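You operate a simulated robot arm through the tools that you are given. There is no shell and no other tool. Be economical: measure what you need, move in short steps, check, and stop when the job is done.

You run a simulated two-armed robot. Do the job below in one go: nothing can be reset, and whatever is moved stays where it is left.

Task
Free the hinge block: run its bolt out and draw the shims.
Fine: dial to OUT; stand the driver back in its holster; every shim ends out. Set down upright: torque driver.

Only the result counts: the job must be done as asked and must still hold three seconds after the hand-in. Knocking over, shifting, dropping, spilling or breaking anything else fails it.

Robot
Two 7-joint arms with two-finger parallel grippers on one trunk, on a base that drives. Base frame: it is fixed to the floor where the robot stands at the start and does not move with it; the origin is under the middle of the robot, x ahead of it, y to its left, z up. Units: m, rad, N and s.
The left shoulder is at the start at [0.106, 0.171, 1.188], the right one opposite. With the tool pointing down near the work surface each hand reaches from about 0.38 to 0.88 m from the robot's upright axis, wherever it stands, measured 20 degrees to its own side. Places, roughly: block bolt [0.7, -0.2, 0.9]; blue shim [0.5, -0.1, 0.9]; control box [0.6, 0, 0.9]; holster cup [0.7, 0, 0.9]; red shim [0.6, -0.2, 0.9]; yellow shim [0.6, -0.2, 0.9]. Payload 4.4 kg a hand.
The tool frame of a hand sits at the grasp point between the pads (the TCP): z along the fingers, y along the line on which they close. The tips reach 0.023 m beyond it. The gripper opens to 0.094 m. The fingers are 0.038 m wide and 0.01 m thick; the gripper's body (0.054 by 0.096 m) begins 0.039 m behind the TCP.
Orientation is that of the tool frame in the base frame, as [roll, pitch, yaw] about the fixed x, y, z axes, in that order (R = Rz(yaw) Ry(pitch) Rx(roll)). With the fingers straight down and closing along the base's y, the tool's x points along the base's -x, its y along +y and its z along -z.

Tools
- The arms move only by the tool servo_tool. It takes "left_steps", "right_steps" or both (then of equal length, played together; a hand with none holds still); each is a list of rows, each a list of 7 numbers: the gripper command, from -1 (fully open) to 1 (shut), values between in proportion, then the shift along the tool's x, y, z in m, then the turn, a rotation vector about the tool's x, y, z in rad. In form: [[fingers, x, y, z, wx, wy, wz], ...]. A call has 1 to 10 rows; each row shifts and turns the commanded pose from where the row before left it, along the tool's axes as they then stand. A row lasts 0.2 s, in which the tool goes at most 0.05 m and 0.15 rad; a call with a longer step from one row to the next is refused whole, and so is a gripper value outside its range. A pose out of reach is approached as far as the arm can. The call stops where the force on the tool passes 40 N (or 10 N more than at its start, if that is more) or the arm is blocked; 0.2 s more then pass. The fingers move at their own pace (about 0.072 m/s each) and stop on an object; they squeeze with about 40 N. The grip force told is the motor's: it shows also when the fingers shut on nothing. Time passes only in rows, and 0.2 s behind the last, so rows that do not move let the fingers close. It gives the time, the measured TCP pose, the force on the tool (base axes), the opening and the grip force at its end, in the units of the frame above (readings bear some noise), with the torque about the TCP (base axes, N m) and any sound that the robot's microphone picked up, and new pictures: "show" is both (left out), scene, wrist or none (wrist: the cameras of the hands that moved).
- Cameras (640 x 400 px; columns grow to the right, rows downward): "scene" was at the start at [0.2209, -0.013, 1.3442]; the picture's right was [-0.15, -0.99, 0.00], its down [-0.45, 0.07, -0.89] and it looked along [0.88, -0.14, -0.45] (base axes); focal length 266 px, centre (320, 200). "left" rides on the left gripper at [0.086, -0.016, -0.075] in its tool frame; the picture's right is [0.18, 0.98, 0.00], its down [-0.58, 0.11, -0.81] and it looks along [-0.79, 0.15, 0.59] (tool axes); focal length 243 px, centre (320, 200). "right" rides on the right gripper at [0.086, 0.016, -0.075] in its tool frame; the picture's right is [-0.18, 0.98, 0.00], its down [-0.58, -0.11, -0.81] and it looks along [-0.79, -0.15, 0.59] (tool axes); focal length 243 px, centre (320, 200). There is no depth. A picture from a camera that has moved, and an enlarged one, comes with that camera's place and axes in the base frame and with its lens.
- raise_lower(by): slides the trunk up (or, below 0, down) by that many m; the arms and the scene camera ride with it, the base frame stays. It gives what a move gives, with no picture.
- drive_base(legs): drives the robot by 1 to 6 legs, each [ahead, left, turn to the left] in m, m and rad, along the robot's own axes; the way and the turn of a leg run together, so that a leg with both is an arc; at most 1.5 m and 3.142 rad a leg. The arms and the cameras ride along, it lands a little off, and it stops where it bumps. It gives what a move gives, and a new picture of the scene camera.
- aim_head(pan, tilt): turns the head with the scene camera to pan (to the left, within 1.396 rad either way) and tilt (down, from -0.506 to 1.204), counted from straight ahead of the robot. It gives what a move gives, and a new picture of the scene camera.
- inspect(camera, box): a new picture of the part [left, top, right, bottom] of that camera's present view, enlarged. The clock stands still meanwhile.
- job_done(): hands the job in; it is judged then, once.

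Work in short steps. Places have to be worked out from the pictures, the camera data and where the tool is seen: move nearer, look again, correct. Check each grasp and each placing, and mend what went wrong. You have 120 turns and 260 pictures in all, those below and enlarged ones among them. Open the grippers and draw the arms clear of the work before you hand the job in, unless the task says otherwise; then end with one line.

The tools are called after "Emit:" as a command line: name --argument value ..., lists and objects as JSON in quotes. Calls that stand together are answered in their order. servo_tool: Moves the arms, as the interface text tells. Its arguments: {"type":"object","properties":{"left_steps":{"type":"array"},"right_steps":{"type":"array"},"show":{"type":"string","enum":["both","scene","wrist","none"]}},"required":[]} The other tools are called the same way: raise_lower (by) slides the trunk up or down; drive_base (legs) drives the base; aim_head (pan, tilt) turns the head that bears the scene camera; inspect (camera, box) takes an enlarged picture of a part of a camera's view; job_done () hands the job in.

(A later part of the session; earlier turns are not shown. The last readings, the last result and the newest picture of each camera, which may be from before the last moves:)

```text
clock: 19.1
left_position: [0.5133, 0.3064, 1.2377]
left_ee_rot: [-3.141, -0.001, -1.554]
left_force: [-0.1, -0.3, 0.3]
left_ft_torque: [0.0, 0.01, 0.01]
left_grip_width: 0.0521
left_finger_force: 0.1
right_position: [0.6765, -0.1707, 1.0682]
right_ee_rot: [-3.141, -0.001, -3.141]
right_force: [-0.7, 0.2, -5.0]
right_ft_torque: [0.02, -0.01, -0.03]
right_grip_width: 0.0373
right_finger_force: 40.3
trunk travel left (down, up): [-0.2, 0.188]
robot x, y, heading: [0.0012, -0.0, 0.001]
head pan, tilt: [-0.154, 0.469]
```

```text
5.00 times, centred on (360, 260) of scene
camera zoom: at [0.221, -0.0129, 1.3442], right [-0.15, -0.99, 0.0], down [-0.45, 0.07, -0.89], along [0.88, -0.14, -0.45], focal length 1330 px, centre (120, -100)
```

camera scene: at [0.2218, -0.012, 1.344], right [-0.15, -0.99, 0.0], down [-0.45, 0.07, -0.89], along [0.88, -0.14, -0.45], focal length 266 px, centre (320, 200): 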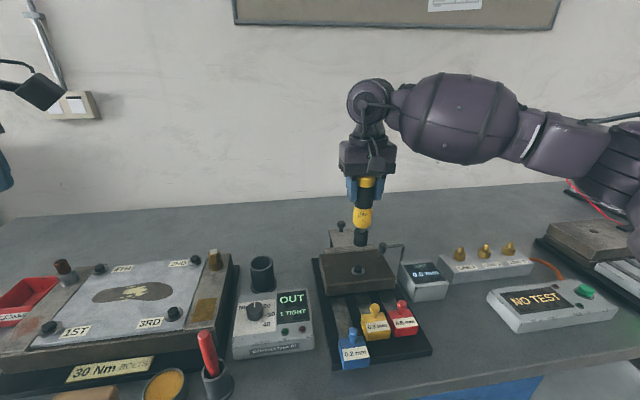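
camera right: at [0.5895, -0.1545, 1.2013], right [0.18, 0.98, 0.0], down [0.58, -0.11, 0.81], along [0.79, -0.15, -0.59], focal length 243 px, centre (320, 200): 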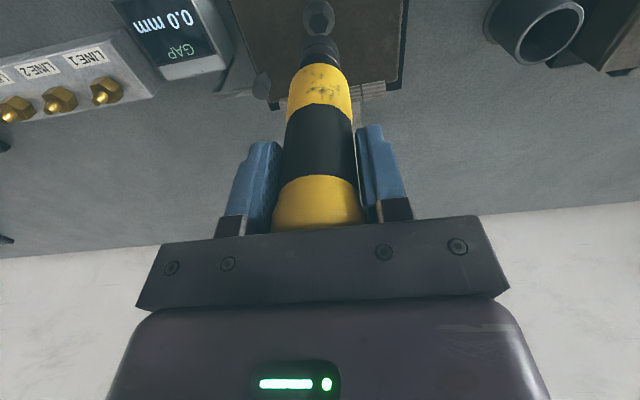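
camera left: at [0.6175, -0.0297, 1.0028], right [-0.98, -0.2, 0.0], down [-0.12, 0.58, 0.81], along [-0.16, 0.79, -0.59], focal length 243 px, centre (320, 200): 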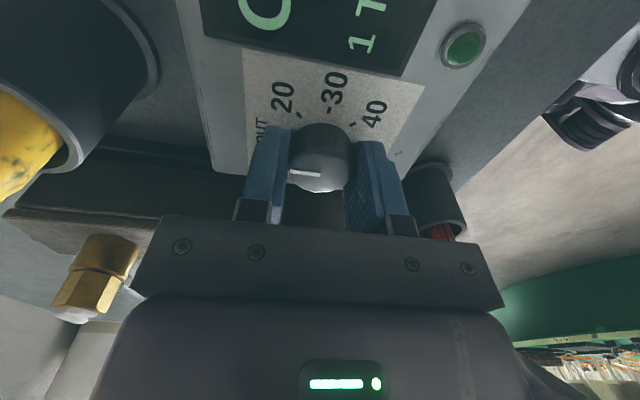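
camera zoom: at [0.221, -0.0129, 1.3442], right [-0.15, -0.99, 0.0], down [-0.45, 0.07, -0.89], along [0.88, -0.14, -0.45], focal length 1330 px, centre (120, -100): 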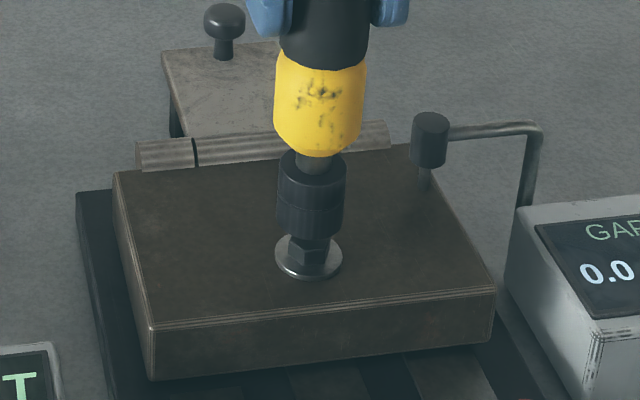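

Well aligned; nudge 1 mm toward −y and lower onto the bolt in small steps.

Emit:
servo_tool --right_steps '[[0.7, 0, -0.001, 0.004, 0, 0, 0], [0.7, 0, 0, 0.004, 0, 0, 0], [0.7, 0, 0, 0.004, 0, 0, 0], [0.7, 0, 0, 0.004, 0, 0, 0], [0.7, 0, 0, 0.003, 0, 0, 0], [0.7, 0, 0, 0, 0, 0, 0]]' --show "none"

Emit:
inspect --camera "scene" --box '[220, 220, 440, 350]'

```text
clock: 20.5
left_position: [0.5142, 0.3061, 1.2382]
left_ee_rot: [-3.139, -0.001, -1.555]
left_force: [1.4, 0.0, 0.4]
left_ft_torque: [0.01, -0.01, 0.02]
left_grip_width: 0.0519
left_finger_force: 0.1
right_position: [0.6755, -0.1717, 1.0493]
right_ee_rot: [3.142, -0.002, -3.141]
right_force: [0.0, 0.2, -5.6]
right_ft_torque: [0.03, 0.0, 0.01]
right_grip_width: 0.0372
right_finger_force: 40.2
trunk travel left (down, up): [-0.2, 0.188]
robot x, y, heading: [0.0012, 0.0031, -0.002]
head pan, tilt: [-0.154, 0.469]
```

```text
2.91 times, centred on (330, 285) of scene
camera zoom: at [0.2214, -0.0129, 1.3441], right [-0.15, -0.99, 0.0], down [-0.45, 0.07, -0.89], along [0.88, -0.14, -0.45], focal length 774 px, centre (291, -47)
```

zoom: 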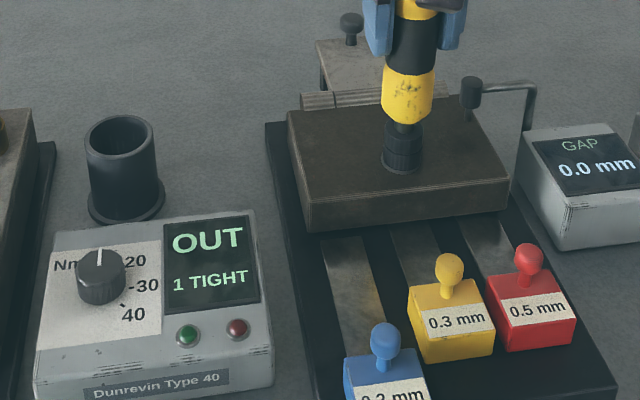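

The socket has slid over the head. Press down lightly until contact.

Emit:
servo_tool --right_steps '[[0.7, 0, 0, 0.003, 0, 0, 0], [0.7, 0, 0, 0.003, 0, 0, 0], [0.7, 0, 0, 0.002, 0, 0, 0], [0.7, 0, 0, 0, 0, 0, 0], [0.7, 0, 0, 0, 0, 0, 0]]' --show "none"

Emit:
inspect --camera "scene" --box '[220, 220, 440, 350]'

```text
clock: 21.7
left_position: [0.5118, 0.3061, 1.2399]
left_ee_rot: [-3.136, -0.001, -1.556]
left_force: [0.2, 0.3, 0.5]
left_ft_torque: [-0.03, -0.01, -0.01]
left_grip_width: 0.0518
left_finger_force: 0.1
right_position: [0.6744, -0.1717, 1.0448]
right_ee_rot: [3.139, 0.007, -3.141]
right_force: [5.6, -4.1, 35.5]
right_ft_torque: [-0.36, -0.13, -0.03]
right_grip_width: 0.0374
right_finger_force: 40.0
trunk travel left (down, up): [-0.2, 0.188]
robot x, y, heading: [-0.0008, -0.0056, 0.005]
head pan, tilt: [-0.154, 0.469]
```

```text
2.91 times, centred on (330, 285) of scene
camera zoom: at [0.2183, -0.0125, 1.3451], right [-0.15, -0.99, 0.0], down [-0.44, 0.07, -0.89], along [0.88, -0.14, -0.45], focal length 774 px, centre (291, -47)
```

zoom: 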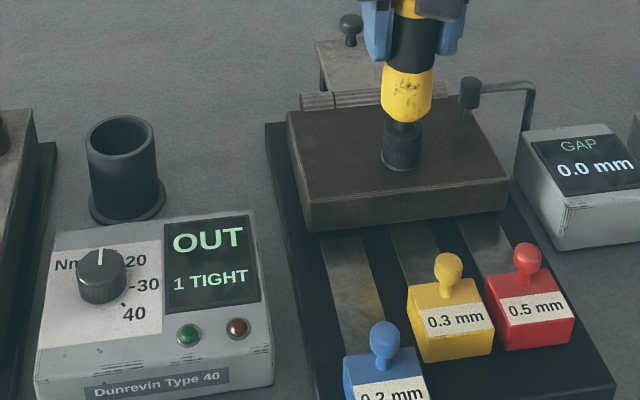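

Seated with 35 N down. Hold to see whether the driver runs.

Emit:
servo_tool --right_steps '[[0.7, 0, 0, 0, 0, 0, 0], [0.7, 0, 0, 0, 0, 0, 0], [0.7, 0, 0, 0, 0, 0, 0], [0.7, 0, 0, 0, 0, 0, 0], [0.7, 0, 0, 0, 0, 0, 0], [0.7, 0, 0, 0, 0, 0, 0], [0.7, 0, 0, 0, 0, 0, 0], [0.7, 0, 0, 0, 0, 0, 0]]' --show "none"

Emit:
inspect --camera "scene" --box '[220, 220, 440, 350]'

```text
clock: 23.0
left_position: [0.5124, 0.306, 1.2372]
left_ee_rot: [-3.139, -0.001, -1.555]
left_force: [-0.6, -0.3, 0.7]
left_ft_torque: [-0.02, 0.0, -0.04]
left_grip_width: 0.0517
left_finger_force: 0.1
right_position: [0.6749, -0.1722, 1.0467]
right_ee_rot: [3.137, 0.009, -3.141]
right_force: [-7.8, -3.9, 25.5]
right_ft_torque: [-0.59, 1.36, 0.06]
right_grip_width: 0.0372
right_finger_force: 40.0
trunk travel left (down, up): [-0.2, 0.188]
robot x, y, heading: [-0.0024, -0.0014, -0.006]
head pan, tilt: [-0.154, 0.469]
stopped in row 6 (right hand): the force on the tool passed its limit at 47 N (the readings are from after the stop); the commanded pose is now the measured one
```

```text
2.91 times, centred on (330, 285) of scene
camera zoom: at [0.2192, -0.0126, 1.3438], right [-0.15, -0.99, 0.0], down [-0.44, 0.07, -0.89], along [0.88, -0.14, -0.45], focal length 774 px, centre (291, -47)
```

zoom: 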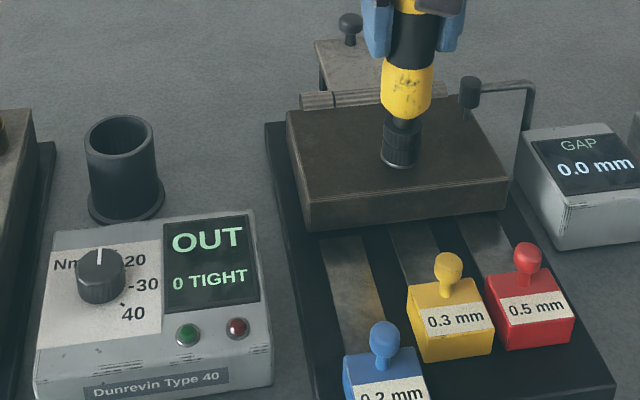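

"0 TIGHT" now — the bolt is running out and rising. I ease up with it and keep watching.

Emit:
servo_tool --right_steps '[[0.7, 0, 0, -0.001, 0, 0, 0], [0.7, 0, 0, 0, 0, 0, 0], [0.7, 0, 0, 0, 0, 0, 0], [0.7, 0, 0, 0, 0, 0, 0], [0.7, 0, 0, 0, 0, 0, 0], [0.7, 0, 0, 0, 0, 0, 0]]' --show "none"

Emit:
inspect --camera "scene" --box '[220, 220, 440, 350]'

```text
clock: 24.4
left_position: [0.5118, 0.3058, 1.2395]
left_ee_rot: [-3.139, 0.0, -1.555]
left_force: [0.2, 0.3, 0.6]
left_ft_torque: [0.01, 0.0, -0.01]
left_grip_width: 0.0519
left_finger_force: 0.2
right_position: [0.6751, -0.1709, 1.0476]
right_ee_rot: [3.138, 0.008, 3.141]
right_force: [0.1, 1.7, 24.7]
right_ft_torque: [-0.09, 0.44, 0.03]
right_grip_width: 0.0371
right_finger_force: 39.7
trunk travel left (down, up): [-0.2, 0.188]
robot x, y, heading: [-0.0007, 0.001, -0.003]
head pan, tilt: [-0.154, 0.469]
```

```text
2.91 times, centred on (330, 285) of scene
camera zoom: at [0.2189, -0.0122, 1.3447], right [-0.15, -0.99, 0.0], down [-0.45, 0.07, -0.89], along [0.88, -0.14, -0.45], focal length 774 px, centre (291, -47)
```

zoom: 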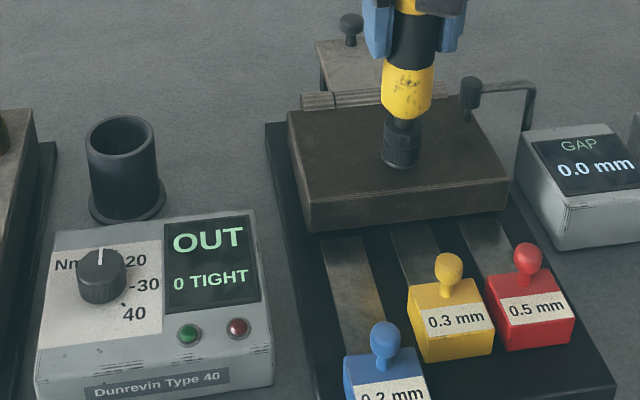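

Steady at 25 N. Lift the driver clear to look at the bolt's state.

Emit:
servo_tool --right_steps '[[0.7, 0, 0, -0.004, 0, 0, 0], [0.7, 0, 0, -0.01, 0, 0, 0], [0.7, 0, 0, -0.02, 0, 0, 0], [0.7, 0, 0, -0.03, 0, 0, 0], [0.7, 0, 0, -0.02, 0, 0, 0], [0.7, 0, 0, 0, 0, 0, 0]]' --show "wrist"

Emit:
inspect --camera "scene" --box '[220, 190, 440, 350]'

```text
clock: 25.8
left_position: [0.5149, 0.3049, 1.237]
left_ee_rot: [-3.14, 0.0, -1.556]
left_force: [0.4, 1.0, 0.4]
left_ft_torque: [-0.01, 0.01, 0.01]
left_grip_width: 0.0518
left_finger_force: 0.0
right_position: [0.6764, -0.1745, 1.1287]
right_ee_rot: [3.138, 0.003, 3.141]
right_force: [0.1, 0.1, -5.3]
right_ft_torque: [0.01, -0.02, -0.02]
right_grip_width: 0.0373
right_finger_force: 39.9
trunk travel left (down, up): [-0.2, 0.188]
robot x, y, heading: [0.0037, 0.0019, -0.001]
head pan, tilt: [-0.154, 0.469]
camera right: at [0.5907, -0.1588, 1.2032], right [0.18, 0.98, 0.0], down [0.58, -0.11, 0.81], along [0.79, -0.15, -0.59], focal length 243 px, centre (320, 200)
```

right: 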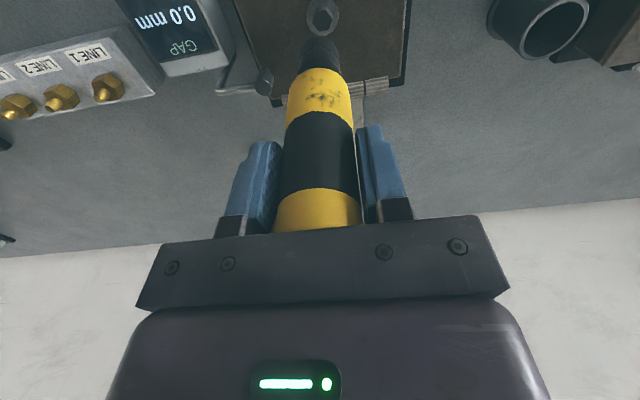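

```text
2.50 times, centred on (330, 270) of scene
camera zoom: at [0.2218, -0.0131, 1.3439], right [-0.15, -0.99, 0.0], down [-0.45, 0.07, -0.89], along [0.88, -0.14, -0.45], focal length 665 px, centre (295, 25)
```

zoom: 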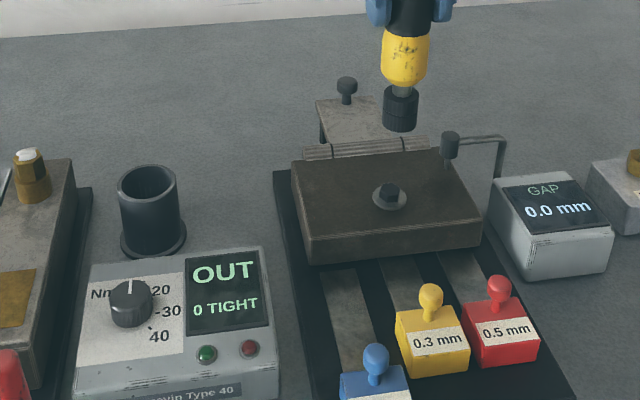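

Emit:
inspect --camera "scene" --box '[300, 190, 420, 300]'

Emit:
inspect --camera "right" --box '[240, 0, 400, 100]'

```text
3.64 times, centred on (360, 245) of scene
camera zoom: at [0.2218, -0.0131, 1.3439], right [-0.15, -0.99, 0.0], down [-0.45, 0.07, -0.89], along [0.88, -0.14, -0.45], focal length 967 px, centre (174, 36)
```

zoom: 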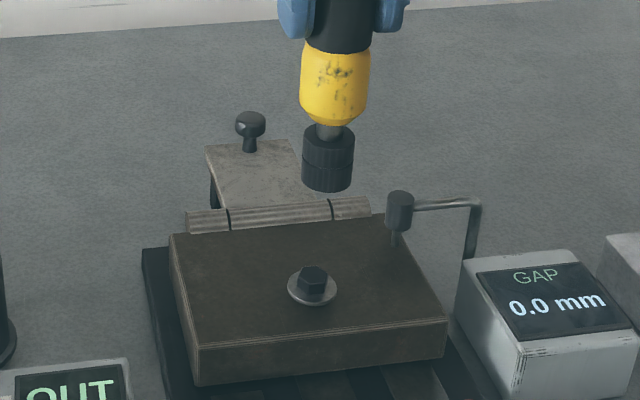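

```text
4.00 times, centred on (320, 50) of right
camera zoom: at [0.5907, -0.1588, 1.2032], right [0.18, 0.98, 0.0], down [0.58, -0.11, 0.81], along [0.79, -0.15, -0.59], focal length 970 px, centre (320, 800)
```

zoom: 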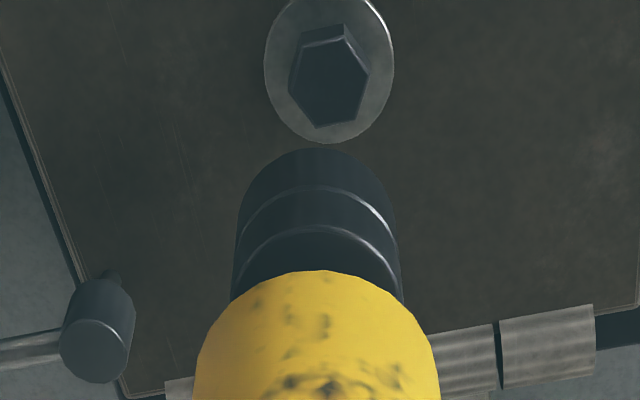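

The bolt is loosened and stands proud ("0 TIGHT"). Carry the driver back over the holster.

Emit:
servo_tool --right_steps '[[0.7, -0.008, 0.036, -0.01, 0, 0, 0], [0.7, -0.009, 0.037, 0, 0, 0, 0], [0.7, -0.009, 0.037, 0, 0, 0, 0], [0.7, -0.009, 0.038, 0, 0, 0, 0], [0.7, -0.009, 0.038, 0, 0, 0, 0], [0.7, -0.0085, 0.0375, 0, 0, 0, 0], [0.7, 0, 0, 0, 0, 0, 0]]' --show "wrist"

Emit:
inspect --camera "right" --box '[240, 0, 400, 100]'

Emit:
inspect --camera "scene" --box '[200, 170, 320, 320]'

```text
clock: 27.4
left_position: [0.5153, 0.3045, 1.2376]
left_ee_rot: [-3.141, 0.003, -1.556]
left_force: [0.4, -0.3, -0.3]
left_ft_torque: [0.04, 0.03, 0.0]
left_grip_width: 0.0517
left_finger_force: 0.1
right_position: [0.7278, 0.0493, 1.141]
right_ee_rot: [3.138, 0.005, 3.139]
right_force: [0.1, 0.1, -4.5]
right_ft_torque: [0.05, 0.0, -0.03]
right_grip_width: 0.0374
right_finger_force: 40.0
trunk travel left (down, up): [-0.2, 0.188]
robot x, y, heading: [-0.0037, -0.0015, 0.002]
head pan, tilt: [-0.154, 0.469]
camera right: at [0.6416, 0.0664, 1.2146], right [0.18, 0.98, 0.0], down [0.58, -0.11, 0.81], along [0.8, -0.15, -0.59], focal length 243 px, centre (320, 200)
```

right: 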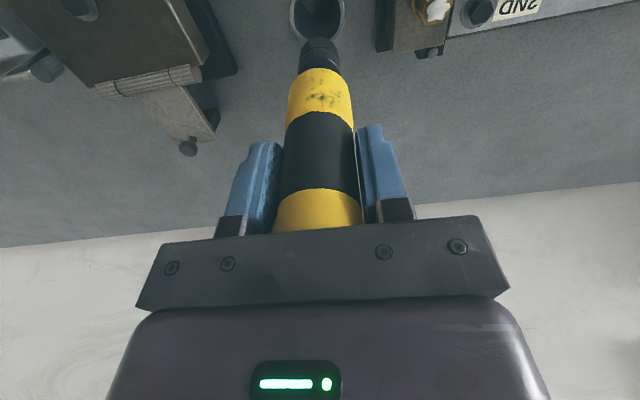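

```text
4.00 times, centred on (320, 50) of right
camera zoom: at [0.6416, 0.0664, 1.2146], right [0.18, 0.98, 0.0], down [0.58, -0.11, 0.81], along [0.8, -0.15, -0.59], focal length 970 px, centre (320, 800)
```

zoom: 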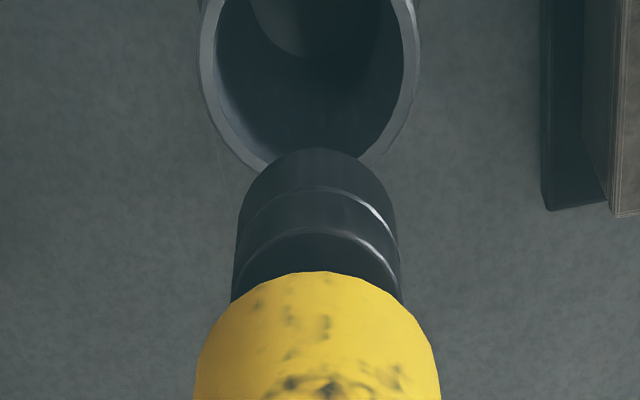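

```text
2.67 times, centred on (260, 245) of scene
camera zoom: at [0.2215, -0.0141, 1.344], right [-0.15, -0.99, 0.0], down [-0.45, 0.07, -0.89], along [0.88, -0.14, -0.45], focal length 709 px, centre (480, 80)
```

zoom: 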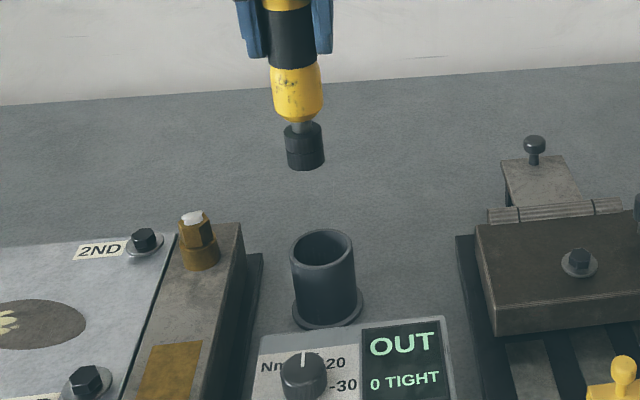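

Holster centre ≈ (0.727, 0.0475), the driver's within 2 mm. Lower it in.

Emit:
servo_tool --right_steps '[[0.7, 0, -0.0015, 0.03, 0, 0, 0], [0.7, 0, 0, 0.03, 0, 0, 0], [0.7, 0, 0, 0.02, 0, 0, 0], [0.7, 0, 0, 0.015, 0, 0, 0], [0.7, 0, 0, 0, 0, 0, 0]]' --show "wrist"

Emit:
inspect --camera "scene" --box '[200, 170, 320, 320]'

```text
clock: 28.6
left_position: [0.5145, 0.3049, 1.2383]
left_ee_rot: [-3.14, 0.001, -1.555]
left_force: [-0.3, 0.0, 0.1]
left_ft_torque: [0.01, 0.01, 0.01]
left_grip_width: 0.0519
left_finger_force: 0.0
right_position: [0.7271, 0.0503, 1.0445]
right_ee_rot: [3.14, 0.005, -3.141]
right_force: [0.1, -0.4, -5.0]
right_ft_torque: [0.01, 0.01, 0.0]
right_grip_width: 0.0372
right_finger_force: 40.1
trunk travel left (down, up): [-0.2, 0.188]
robot x, y, heading: [-0.0003, 0.0003, -0.0]
head pan, tilt: [-0.154, 0.469]
camera right: at [0.6414, 0.066, 1.1183], right [0.18, 0.98, 0.0], down [0.58, -0.11, 0.81], along [0.8, -0.15, -0.59], focal length 243 px, centre (320, 200)
```

right: 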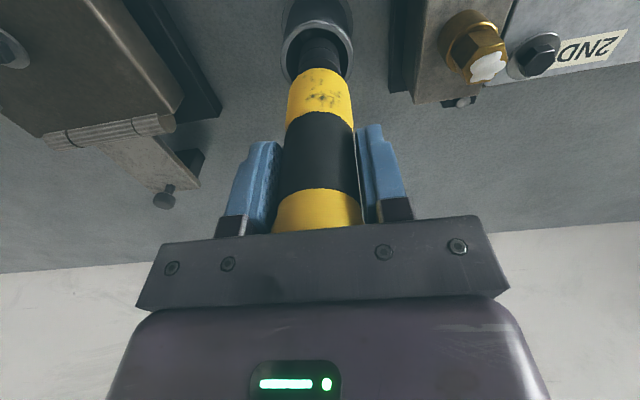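

```text
2.67 times, centred on (260, 245) of scene
camera zoom: at [0.2212, -0.013, 1.3442], right [-0.15, -0.99, 0.0], down [-0.45, 0.07, -0.89], along [0.88, -0.14, -0.45], focal length 709 px, centre (480, 80)
```

zoom: 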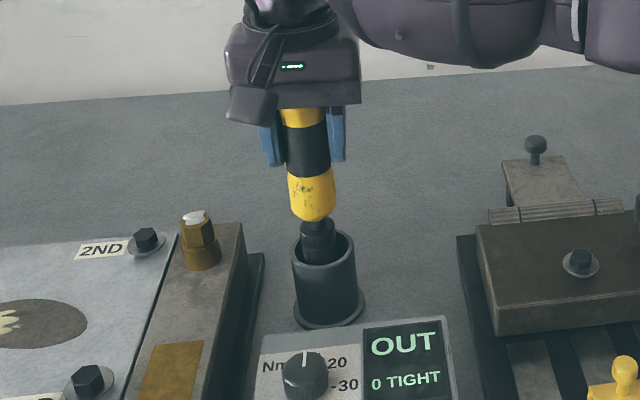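

Entering well; nudge −y 2 mm and keep lowering.

Emit:
servo_tool --right_steps '[[0.7, 0, -0.002, 0.015, 0, 0, 0], [0.7, 0, 0, 0.015, 0, 0, 0], [0.7, 0, 0, 0.014, 0, 0, 0], [0.7, 0, 0, 0.005, 0, 0, 0], [0.7, 0, 0, 0.004, 0, 0, 0], [0.7, 0, 0, 0, 0, 0, 0]]' --show "wrist"

Emit:
inspect --camera "scene" --box '[200, 170, 320, 320]'

```text
clock: 30.0
left_position: [0.5135, 0.306, 1.2374]
left_ee_rot: [-3.14, -0.001, -1.557]
left_force: [0.1, -1.1, -0.4]
left_ft_torque: [0.0, -0.02, 0.03]
left_grip_width: 0.0519
left_finger_force: 0.1
right_position: [0.7288, 0.0485, 0.9905]
right_ee_rot: [3.141, 0.005, -3.141]
right_force: [1.1, -0.1, -4.4]
right_ft_torque: [0.01, -0.04, 0.01]
right_grip_width: 0.0369
right_finger_force: 40.6
trunk travel left (down, up): [-0.2, 0.188]
robot x, y, heading: [-0.003, 0.0023, 0.002]
head pan, tilt: [-0.154, 0.469]
camera right: at [0.643, 0.0643, 1.0645], right [0.18, 0.98, 0.0], down [0.58, -0.11, 0.81], along [0.8, -0.15, -0.59], focal length 243 px, centre (320, 200)
```

right: 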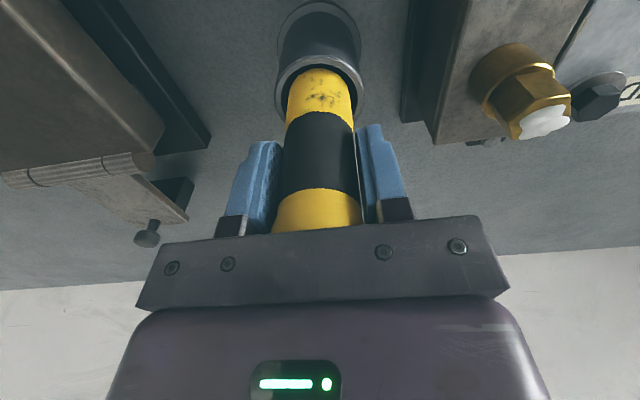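

```text
2.67 times, centred on (260, 245) of scene
camera zoom: at [0.2214, -0.0129, 1.3441], right [-0.15, -0.99, 0.0], down [-0.45, 0.07, -0.89], along [0.88, -0.14, -0.45], focal length 709 px, centre (480, 80)
```

zoom: 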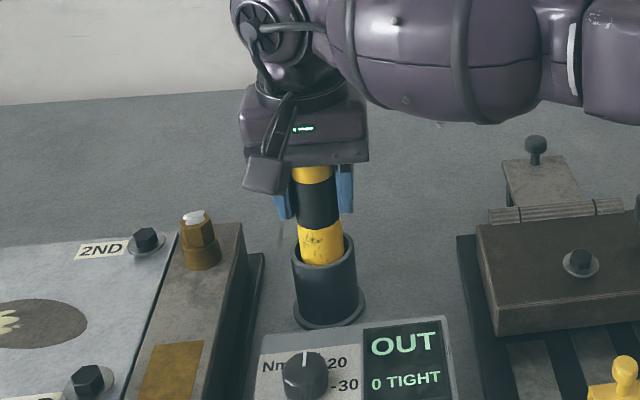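

Not touching bottom yet (driver slid up ~4 mm in grip earlier). Go down in 1.5 mm steps to contact.

Emit:
servo_tool --right_steps '[[0.7, 0, 0, 0.0015, 0, 0, 0], [0.7, 0, 0, 0.0015, 0, 0, 0], [0.7, 0, 0, 0.0015, 0, 0, 0], [0.7, 0, 0, 0, 0, 0, 0]]' --show "none"

```text
clock: 31.0
left_position: [0.5135, 0.3059, 1.2382]
left_ee_rot: [-3.141, 0.0, -1.554]
left_force: [-0.6, 0.0, -0.8]
left_ft_torque: [0.0, 0.0, -0.02]
left_grip_width: 0.0517
left_finger_force: 0.0
right_position: [0.7308, 0.0499, 0.9875]
right_ee_rot: [3.141, 0.005, 3.141]
right_force: [-0.2, -0.1, -5.8]
right_ft_torque: [-0.01, -0.03, 0.01]
right_grip_width: 0.0376
right_finger_force: 40.6
trunk travel left (down, up): [-0.2, 0.188]
robot x, y, heading: [-0.001, 0.0, -0.0]
head pan, tilt: [-0.154, 0.469]
```

Emit:
servo_tool --right_steps '[[0.7, 0.001, 0, 0.001, 0, 0, 0], [0.7, 0, 0, 0.001, 0, 0, 0], [0.7, 0, 0, 0.001, 0, 0, 0], [0.7, 0, 0, 0, 0, 0, 0]]' --show "none"

```text
clock: 32.0
left_position: [0.5149, 0.3056, 1.2374]
left_ee_rot: [-3.139, -0.001, -1.555]
left_force: [0.4, -0.3, -0.9]
left_ft_torque: [-0.05, -0.01, 0.01]
left_grip_width: 0.0518
left_finger_force: 0.0
right_position: [0.7275, 0.0478, 0.9842]
right_ee_rot: [3.137, 0.006, 3.14]
right_force: [-0.3, -0.7, -1.9]
right_ft_torque: [-0.08, -0.13, 0.0]
right_grip_width: 0.0375
right_finger_force: 39.7
trunk travel left (down, up): [-0.2, 0.188]
robot x, y, heading: [-0.0022, 0.0031, 0.002]
head pan, tilt: [-0.154, 0.469]
```

Weight is coming off (−1.9 N vs −5): bottom reached. Open gently and look before rising.

Emit:
servo_tool --right_steps '[[0.7, 0, 0, 0.001, 0, 0, 0], [0.1, 0, 0, 0, 0, 0, 0], [-0.1, 0, 0, 0, 0, 0, 0], [-0.3, 0, 0, 0, 0, 0, 0], [-0.3, 0, 0, 0, 0, 0, 0]]' --show "wrist"

Emit:
inspect --camera "scene" --box '[200, 170, 320, 320]'

```text
clock: 33.2
left_position: [0.513, 0.3053, 1.2378]
left_ee_rot: [-3.138, 0.0, -1.554]
left_force: [1.0, -0.4, 0.4]
left_ft_torque: [0.0, 0.03, 0.0]
left_grip_width: 0.0517
left_finger_force: 0.1
right_position: [0.7288, 0.0472, 0.9851]
right_ee_rot: [3.137, 0.007, -3.141]
right_force: [-0.3, 0.7, 7.6]
right_ft_torque: [-0.05, 0.14, -0.02]
right_grip_width: 0.0612
right_finger_force: 0.1
trunk travel left (down, up): [-0.2, 0.188]
robot x, y, heading: [0.0001, -0.0024, 0.003]
head pan, tilt: [-0.154, 0.469]
camera right: at [0.6418, 0.0646, 1.0581], right [0.18, 0.98, 0.0], down [0.58, -0.11, 0.81], along [0.8, -0.15, -0.59], focal length 243 px, centre (320, 200)
```

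right: 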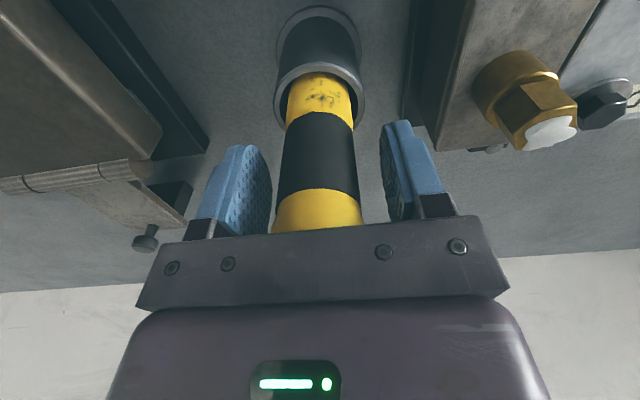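

```text
2.67 times, centred on (260, 245) of scene
camera zoom: at [0.2202, -0.0129, 1.3444], right [-0.15, -0.99, 0.0], down [-0.45, 0.07, -0.89], along [0.88, -0.14, -0.45], focal length 709 px, centre (480, 80)
```

zoom: 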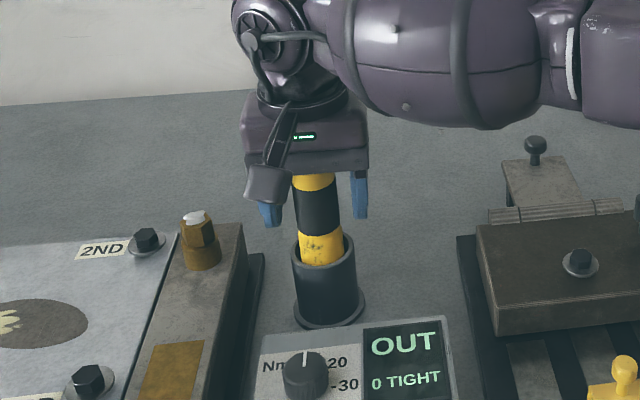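

Driver stands in the holster (cap just touching the palm). Rise straight up.

Emit:
servo_tool --right_steps '[[-0.3, 0, 0, -0.01, 0, 0, 0], [-0.3, 0, 0, -0.02, 0, 0, 0], [-0.3, 0, 0, -0.04, 0, 0, 0], [-0.3, 0, 0, -0.04, 0, 0, 0], [-0.3, 0, 0, -0.04, 0, 0, 0]]' --show "wrist"

Emit:
inspect --camera "scene" --box '[200, 170, 320, 320]'

```text
clock: 34.4
left_position: [0.5137, 0.3059, 1.2376]
left_ee_rot: [-3.139, -0.001, -1.555]
left_force: [-0.3, -0.3, -0.1]
left_ft_torque: [-0.02, -0.04, 0.01]
left_grip_width: 0.0516
left_finger_force: 0.0
right_position: [0.7262, 0.048, 1.1315]
right_ee_rot: [3.14, 0.006, -3.14]
right_force: [0.1, 1.0, 0.6]
right_ft_torque: [0.0, -0.01, -0.01]
right_grip_width: 0.0612
right_finger_force: 0.1
trunk travel left (down, up): [-0.2, 0.188]
robot x, y, heading: [0.0014, 0.0014, 0.002]
head pan, tilt: [-0.154, 0.469]
camera right: at [0.6398, 0.0643, 1.2069], right [0.18, 0.98, 0.0], down [0.58, -0.11, 0.81], along [0.8, -0.15, -0.59], focal length 243 px, centre (320, 200)
```

right: 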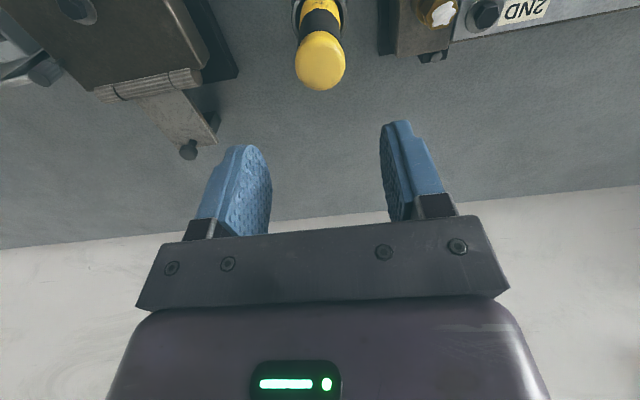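

```text
2.67 times, centred on (260, 245) of scene
camera zoom: at [0.2201, -0.0128, 1.3444], right [-0.15, -0.99, 0.0], down [-0.45, 0.07, -0.89], along [0.88, -0.14, -0.45], focal length 709 px, centre (480, 80)
```

zoom: 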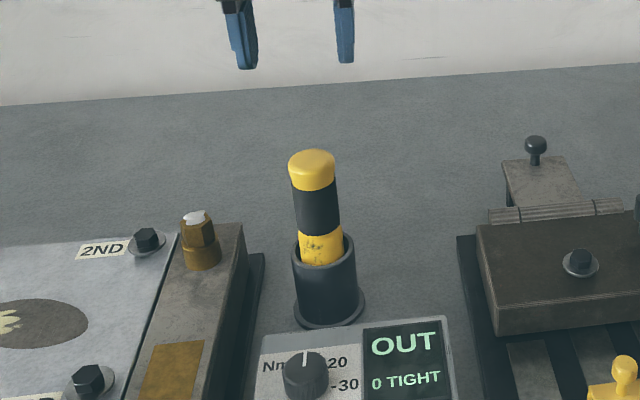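

Driver stands upright in its holster. Now move over the shims for a close look.

Emit:
servo_tool --right_steps '[[-0.3, 0.03, -0.025, -0.01, 0, 0, 0], [-0.3, 0.033, -0.028, -0.005, 0, 0, 0], [-0.3, 0.033, -0.028, 0, 0, 0, 0], [-0.3, 0.033, -0.028, 0, 0, 0, 0], [-0.3, 0.033, -0.028, 0, 0, 0, 0], [-0.3, 0.033, -0.028, 0, 0, 0, 0], [-0.3, 0.033, -0.025, 0, 0, 0, 0]]'

Emit:
inspect --camera "right" --box '[160, 0, 480, 200]'

Emit:
inspect --camera "scene" --box '[300, 230, 440, 390]'

```text
clock: 36.0
left_position: [0.5129, 0.306, 1.2373]
left_ee_rot: [-3.138, 0.003, -1.555]
left_force: [-0.5, 0.6, -0.7]
left_ft_torque: [0.05, 0.0, -0.02]
left_grip_width: 0.0516
left_finger_force: 0.0
right_position: [0.4996, -0.1425, 1.1459]
right_ee_rot: [-3.141, 0.007, -3.141]
right_force: [-0.1, 0.4, 0.3]
right_ft_torque: [0.02, 0.0, -0.01]
right_grip_width: 0.0612
right_finger_force: 0.0
trunk travel left (down, up): [-0.2, 0.188]
robot x, y, heading: [0.0035, 0.0038, -0.001]
head pan, tilt: [-0.154, 0.469]
camera scene: at [0.2203, -0.0137, 1.3444], right [-0.15, -0.99, 0.0], down [-0.45, 0.07, -0.89], along [0.88, -0.14, -0.45], focal length 266 px, centre (320, 200)
camera right: at [0.4133, -0.1266, 1.2202], right [0.18, 0.98, 0.0], down [0.58, -0.11, 0.81], along [0.8, -0.15, -0.59], focal length 243 px, centre (320, 200)
```

scene: 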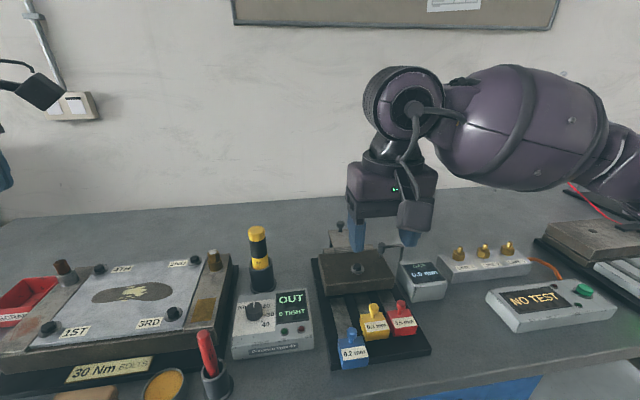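
right: 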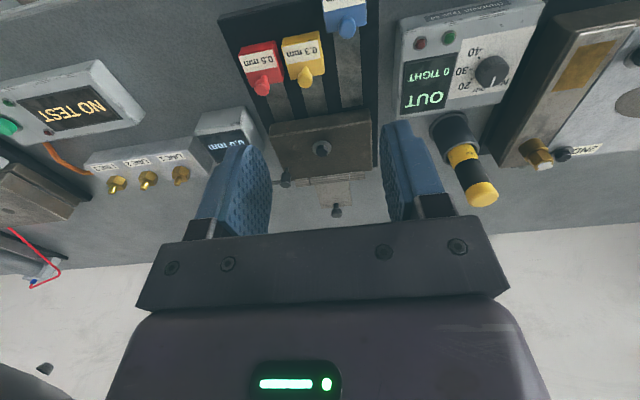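

```text
2.00 times, centred on (320, 100) of right
camera zoom: at [0.4133, -0.1266, 1.2202], right [0.18, 0.98, 0.0], down [0.58, -0.11, 0.81], along [0.8, -0.15, -0.59], focal length 485 px, centre (320, 400)
```

zoom: 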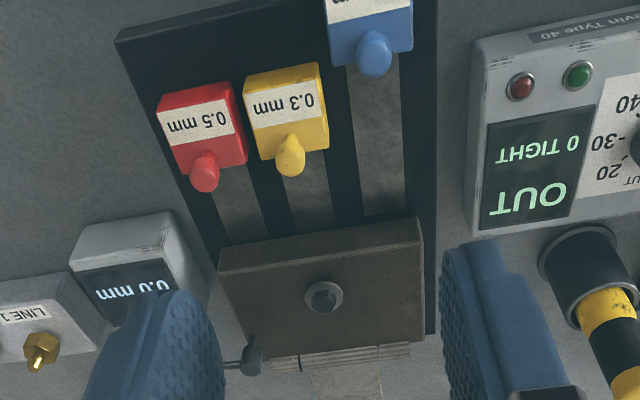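

```text
2.50 times, centred on (370, 310) of scene
camera zoom: at [0.2203, -0.0137, 1.3444], right [-0.15, -0.99, 0.0], down [-0.45, 0.07, -0.89], along [0.88, -0.14, -0.45], focal length 665 px, centre (195, -75)
```

zoom: 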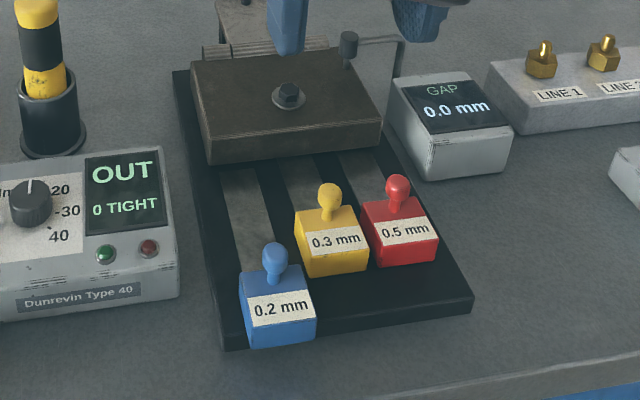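

Knob estimates: blue (0.517, −0.116, 0.925), yellow (0.556, −0.171, 0.935), red (0.560, −0.227, 0.932); the slide runs along x. Go above the blue knob.

Emit:
servo_tool --right_steps '[[0.1, -0.004, 0.007, 0.04, 0, -0.007, 0], [0.1, -0.004, 0.007, 0.04, 0, 0, 0], [0.1, -0.004, 0.007, 0.04, 0, 0, 0], [0.1, -0.003, 0.005, 0.035, 0, 0, 0], [0.1, 0, 0, 0, 0, 0, 0]]'

Emit:
inspect --camera "right" --box '[240, 60, 400, 160]'

```text
clock: 37.2
left_position: [0.514, 0.3056, 1.2387]
left_ee_rot: [-3.14, 0.001, -1.555]
left_force: [0.4, -0.2, 0.6]
left_ft_torque: [-0.01, 0.03, 0.0]
left_grip_width: 0.0518
left_finger_force: 0.0
right_position: [0.5169, -0.1151, 0.99]
right_ee_rot: [3.138, 0.013, 3.14]
right_force: [-1.1, 1.1, -0.2]
right_ft_torque: [0.03, 0.02, 0.0]
right_grip_width: 0.0423
right_finger_force: 0.1
trunk travel left (down, up): [-0.2, 0.188]
robot x, y, heading: [0.0018, -0.0023, 0.003]
head pan, tilt: [-0.154, 0.469]
camera scene: at [0.2206, -0.0129, 1.3443], right [-0.15, -0.99, 0.0], down [-0.45, 0.07, -0.89], along [0.88, -0.14, -0.45], focal length 266 px, centre (320, 200)
camera right: at [0.4307, -0.0994, 1.064], right [0.18, 0.98, 0.01], down [0.57, -0.11, 0.81], along [0.8, -0.15, -0.58], focal length 243 px, centre (320, 200)
```

scene: 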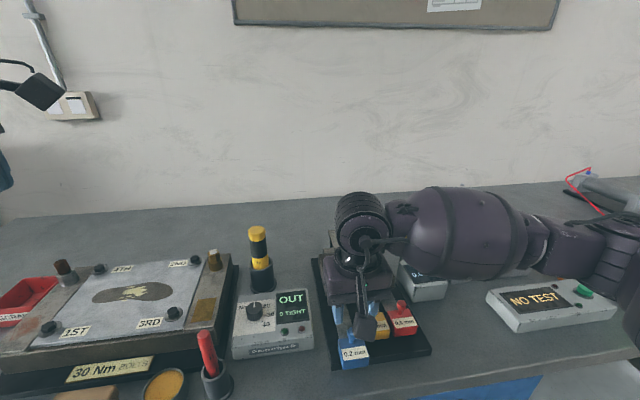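
right: 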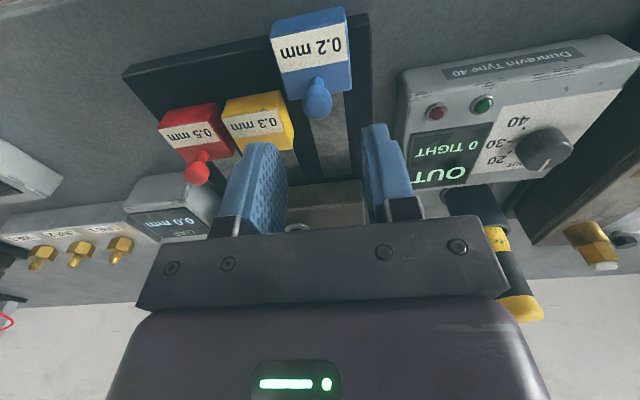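

```text
4.00 times, centred on (320, 110) of right
camera zoom: at [0.4307, -0.0994, 1.064], right [0.18, 0.98, 0.01], down [0.57, -0.11, 0.81], along [0.8, -0.15, -0.58], focal length 970 px, centre (320, 560)
```

zoom: 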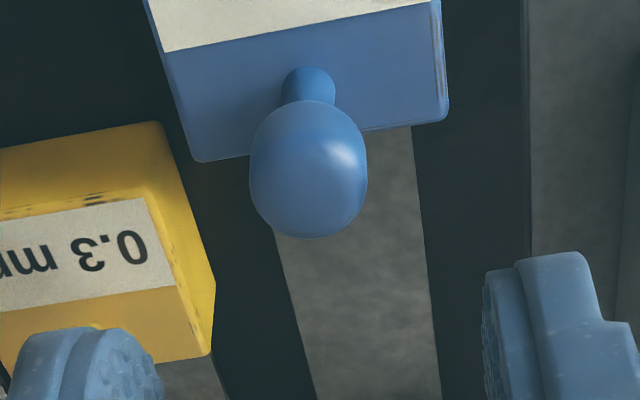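

Knob centre ≈ (0.522, −0.1185), 20 mm wide. Correct the small tilt, narrow to 34 mm, descend and grip.

Emit:
servo_tool --right_steps '[[0.28, -0.003, -0.003, 0.02, 0, 0.013, 0], [0.28, -0.002, 0, 0.02, 0, 0, 0], [0.28, 0, 0, 0.02, 0, 0, 0], [0.28, 0, 0, 0, 0, 0, 0], [0.8, 0, 0, 0, 0, 0, 0], [0.8, 0, 0, 0, 0, 0, 0]]' --show "wrist"

```text
clock: 38.6
left_position: [0.5146, 0.3089, 1.2376]
left_ee_rot: [-3.14, -0.001, -1.554]
left_force: [0.8, -0.3, 0.4]
left_ft_torque: [0.0, -0.06, 0.01]
left_grip_width: 0.052
left_finger_force: 0.1
right_position: [0.5245, -0.1164, 0.9316]
right_ee_rot: [3.136, -0.001, -3.139]
right_force: [0.5, 25.4, -7.3]
right_ft_torque: [0.36, -0.21, -0.2]
right_grip_width: 0.0176
right_finger_force: 44.3
trunk travel left (down, up): [-0.2, 0.188]
robot x, y, heading: [-0.0056, -0.0004, 0.001]
head pan, tilt: [-0.154, 0.469]
camera right: at [0.4388, -0.1008, 1.0065], right [0.18, 0.98, 0.0], down [0.58, -0.11, 0.81], along [0.79, -0.14, -0.59], focal length 243 px, centre (320, 200)
```

right: 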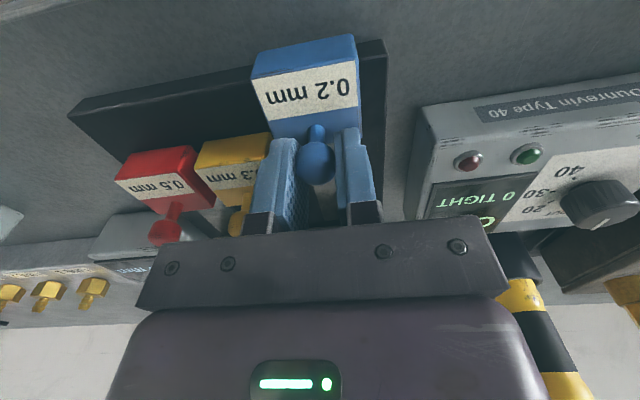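

Gripped; a 25 N side force shows I'm ~2 mm off in y. Ease +y and draw 4 cm toward −x.

Emit:
servo_tool --right_steps '[[0.8, 0, 0.0015, 0, 0, 0, 0], [0.8, 0, 0, 0, 0, 0, 0], [0.8, 0.005, 0, 0, 0, 0, 0], [0.8, 0.01, 0, 0, 0, 0, 0], [0.8, 0.01, 0, 0, 0, 0, 0], [0.8, 0.01, 0, 0, 0, 0, 0], [0.8, 0, 0, 0, 0, 0, 0]]'

```text
clock: 39.4
left_position: [0.5158, 0.3073, 1.2378]
left_ee_rot: [3.14, 0.001, -1.555]
left_force: [0.5, 0.4, -0.5]
left_ft_torque: [-0.02, -0.01, 0.01]
left_grip_width: 0.0515
left_finger_force: 0.0
right_position: [0.5234, -0.1164, 0.9316]
right_ee_rot: [3.136, 0.012, 3.136]
right_force: [11.8, 10.2, -13.7]
right_ft_torque: [0.27, -0.93, -0.25]
right_grip_width: 0.0178
right_finger_force: 44.9
trunk travel left (down, up): [-0.2, 0.188]
robot x, y, heading: [0.0006, 0.001, 0.001]
head pan, tilt: [-0.154, 0.469]
stopped in row 4 (right hand): the force on the tool passed its limit at 48 N (the readings are from after the stop); the commanded pose is now the measured one
camera scene: at [0.2238, -0.0118, 1.3436], right [-0.15, -0.99, 0.0], down [-0.45, 0.07, -0.89], along [0.88, -0.14, -0.45], focal length 266 px, centre (320, 200)
camera right: at [0.4376, -0.1, 1.0057], right [0.19, 0.98, 0.01], down [0.57, -0.12, 0.81], along [0.8, -0.15, -0.58], focal length 243 px, centre (320, 200)
```

scene: 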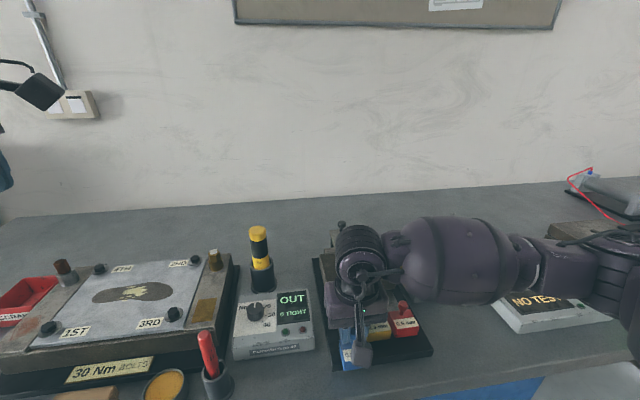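
right: 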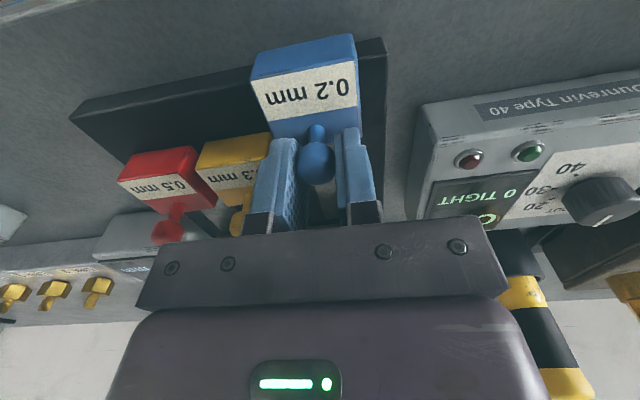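

Blue doesn't yield at ~48 N — it may already be at its stop (its handle sits further out than the others). Release it and try yellow.

Emit:
servo_tool --right_steps '[[0.28, 0, 0, 0, 0, 0, 0], [0.28, 0, 0, 0, 0, 0, 0], [0.28, 0, 0, -0.02, 0, 0.012, 0], [0.28, 0, 0, -0.03, 0, 0, 0], [0.28, 0, 0, -0.02, 0, 0, 0]]' --show "wrist"

Emit:
inspect --camera "scene" --box '[300, 230, 440, 390]'

Emit:
inspect --camera "right" --box '[200, 0, 440, 150]'

```text
clock: 40.6
left_position: [0.5138, 0.3063, 1.239]
left_ee_rot: [-3.139, 0.0, -1.555]
left_force: [-0.1, 0.4, 0.3]
left_ft_torque: [0.02, 0.0, -0.03]
left_grip_width: 0.0517
left_finger_force: 0.0
right_position: [0.5222, -0.1181, 1.002]
right_ee_rot: [3.14, -0.002, 3.135]
right_force: [0.1, -0.1, -1.0]
right_ft_torque: [0.01, -0.01, -0.04]
right_grip_width: 0.034
right_finger_force: 0.0
trunk travel left (down, up): [-0.2, 0.188]
robot x, y, heading: [-0.0017, 0.0006, 0.004]
head pan, tilt: [-0.154, 0.469]
camera right: at [0.437, -0.1008, 1.0767], right [0.19, 0.98, 0.0], down [0.58, -0.12, 0.81], along [0.79, -0.15, -0.59], focal length 243 px, centre (320, 200)
```

right: 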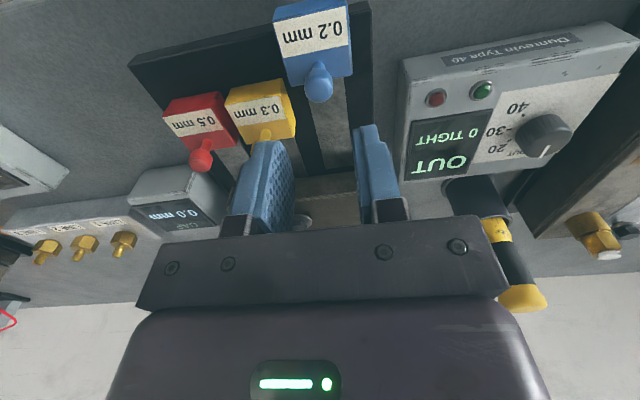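

```text
2.50 times, centred on (370, 310) of scene
camera zoom: at [0.2212, -0.0127, 1.3442], right [-0.15, -0.99, 0.0], down [-0.45, 0.07, -0.89], along [0.88, -0.14, -0.45], focal length 665 px, centre (195, -75)
```

zoom: 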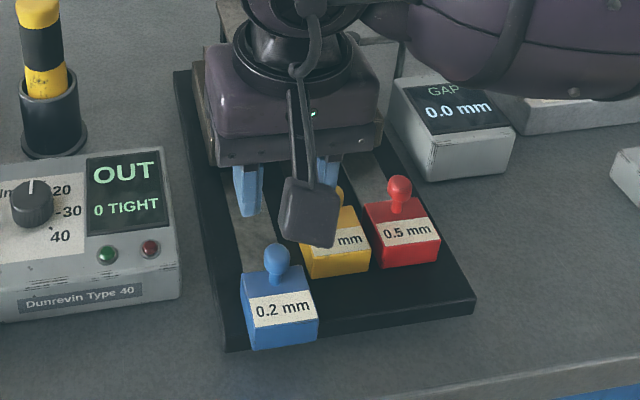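

```text
2.67 times, centred on (320, 75) of right
camera zoom: at [0.437, -0.1008, 1.0767], right [0.19, 0.98, 0.0], down [0.58, -0.12, 0.81], along [0.79, -0.15, -0.59], focal length 647 px, centre (320, 533)
```

zoom: 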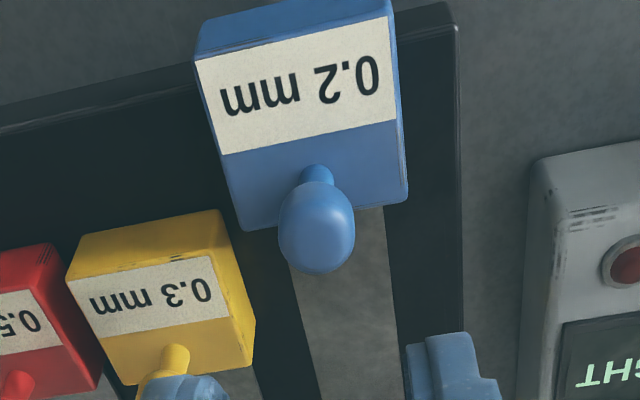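

Now over the yellow knob.

Emit:
servo_tool --right_steps '[[0.28, -0.018, -0.026, 0, 0, 0, 0.005], [0.28, -0.018, -0.026, 0.01, 0, 0, 0], [0.28, 0, 0, 0, 0, 0, 0]]' --show "wrist"

Emit:
inspect --camera "right" --box '[240, 60, 400, 160]'

```text
clock: 41.4
left_position: [0.5153, 0.3064, 1.2387]
left_ee_rot: [-3.14, 0.0, -1.552]
left_force: [0.9, 0.0, -0.1]
left_ft_torque: [0.04, 0.01, 0.01]
left_grip_width: 0.0516
left_finger_force: 0.1
right_position: [0.5577, -0.1679, 0.9924]
right_ee_rot: [3.138, -0.001, 3.129]
right_force: [0.2, 0.9, -0.3]
right_ft_torque: [-0.05, 0.01, 0.0]
right_grip_width: 0.0339
right_finger_force: 0.1
trunk travel left (down, up): [-0.2, 0.188]
robot x, y, heading: [-0.0009, -0.0035, 0.0]
head pan, tilt: [-0.154, 0.469]
camera right: at [0.472, -0.1519, 1.0669], right [0.19, 0.98, 0.0], down [0.58, -0.12, 0.81], along [0.79, -0.15, -0.59], focal length 243 px, centre (320, 200)
```

right: 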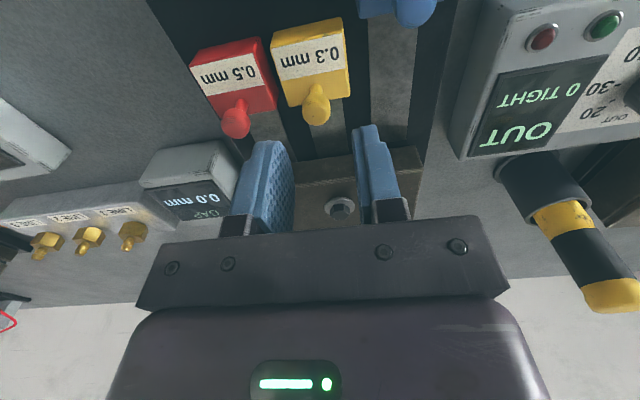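

```text
4.00 times, centred on (320, 110) of right
camera zoom: at [0.472, -0.1519, 1.0669], right [0.19, 0.98, 0.0], down [0.58, -0.12, 0.81], along [0.79, -0.15, -0.59], focal length 970 px, centre (320, 560)
```

zoom: 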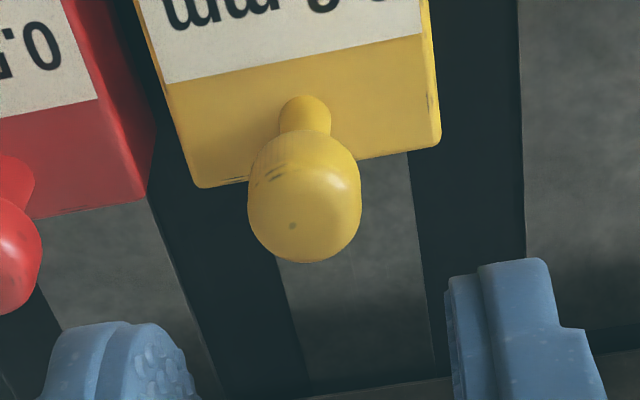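

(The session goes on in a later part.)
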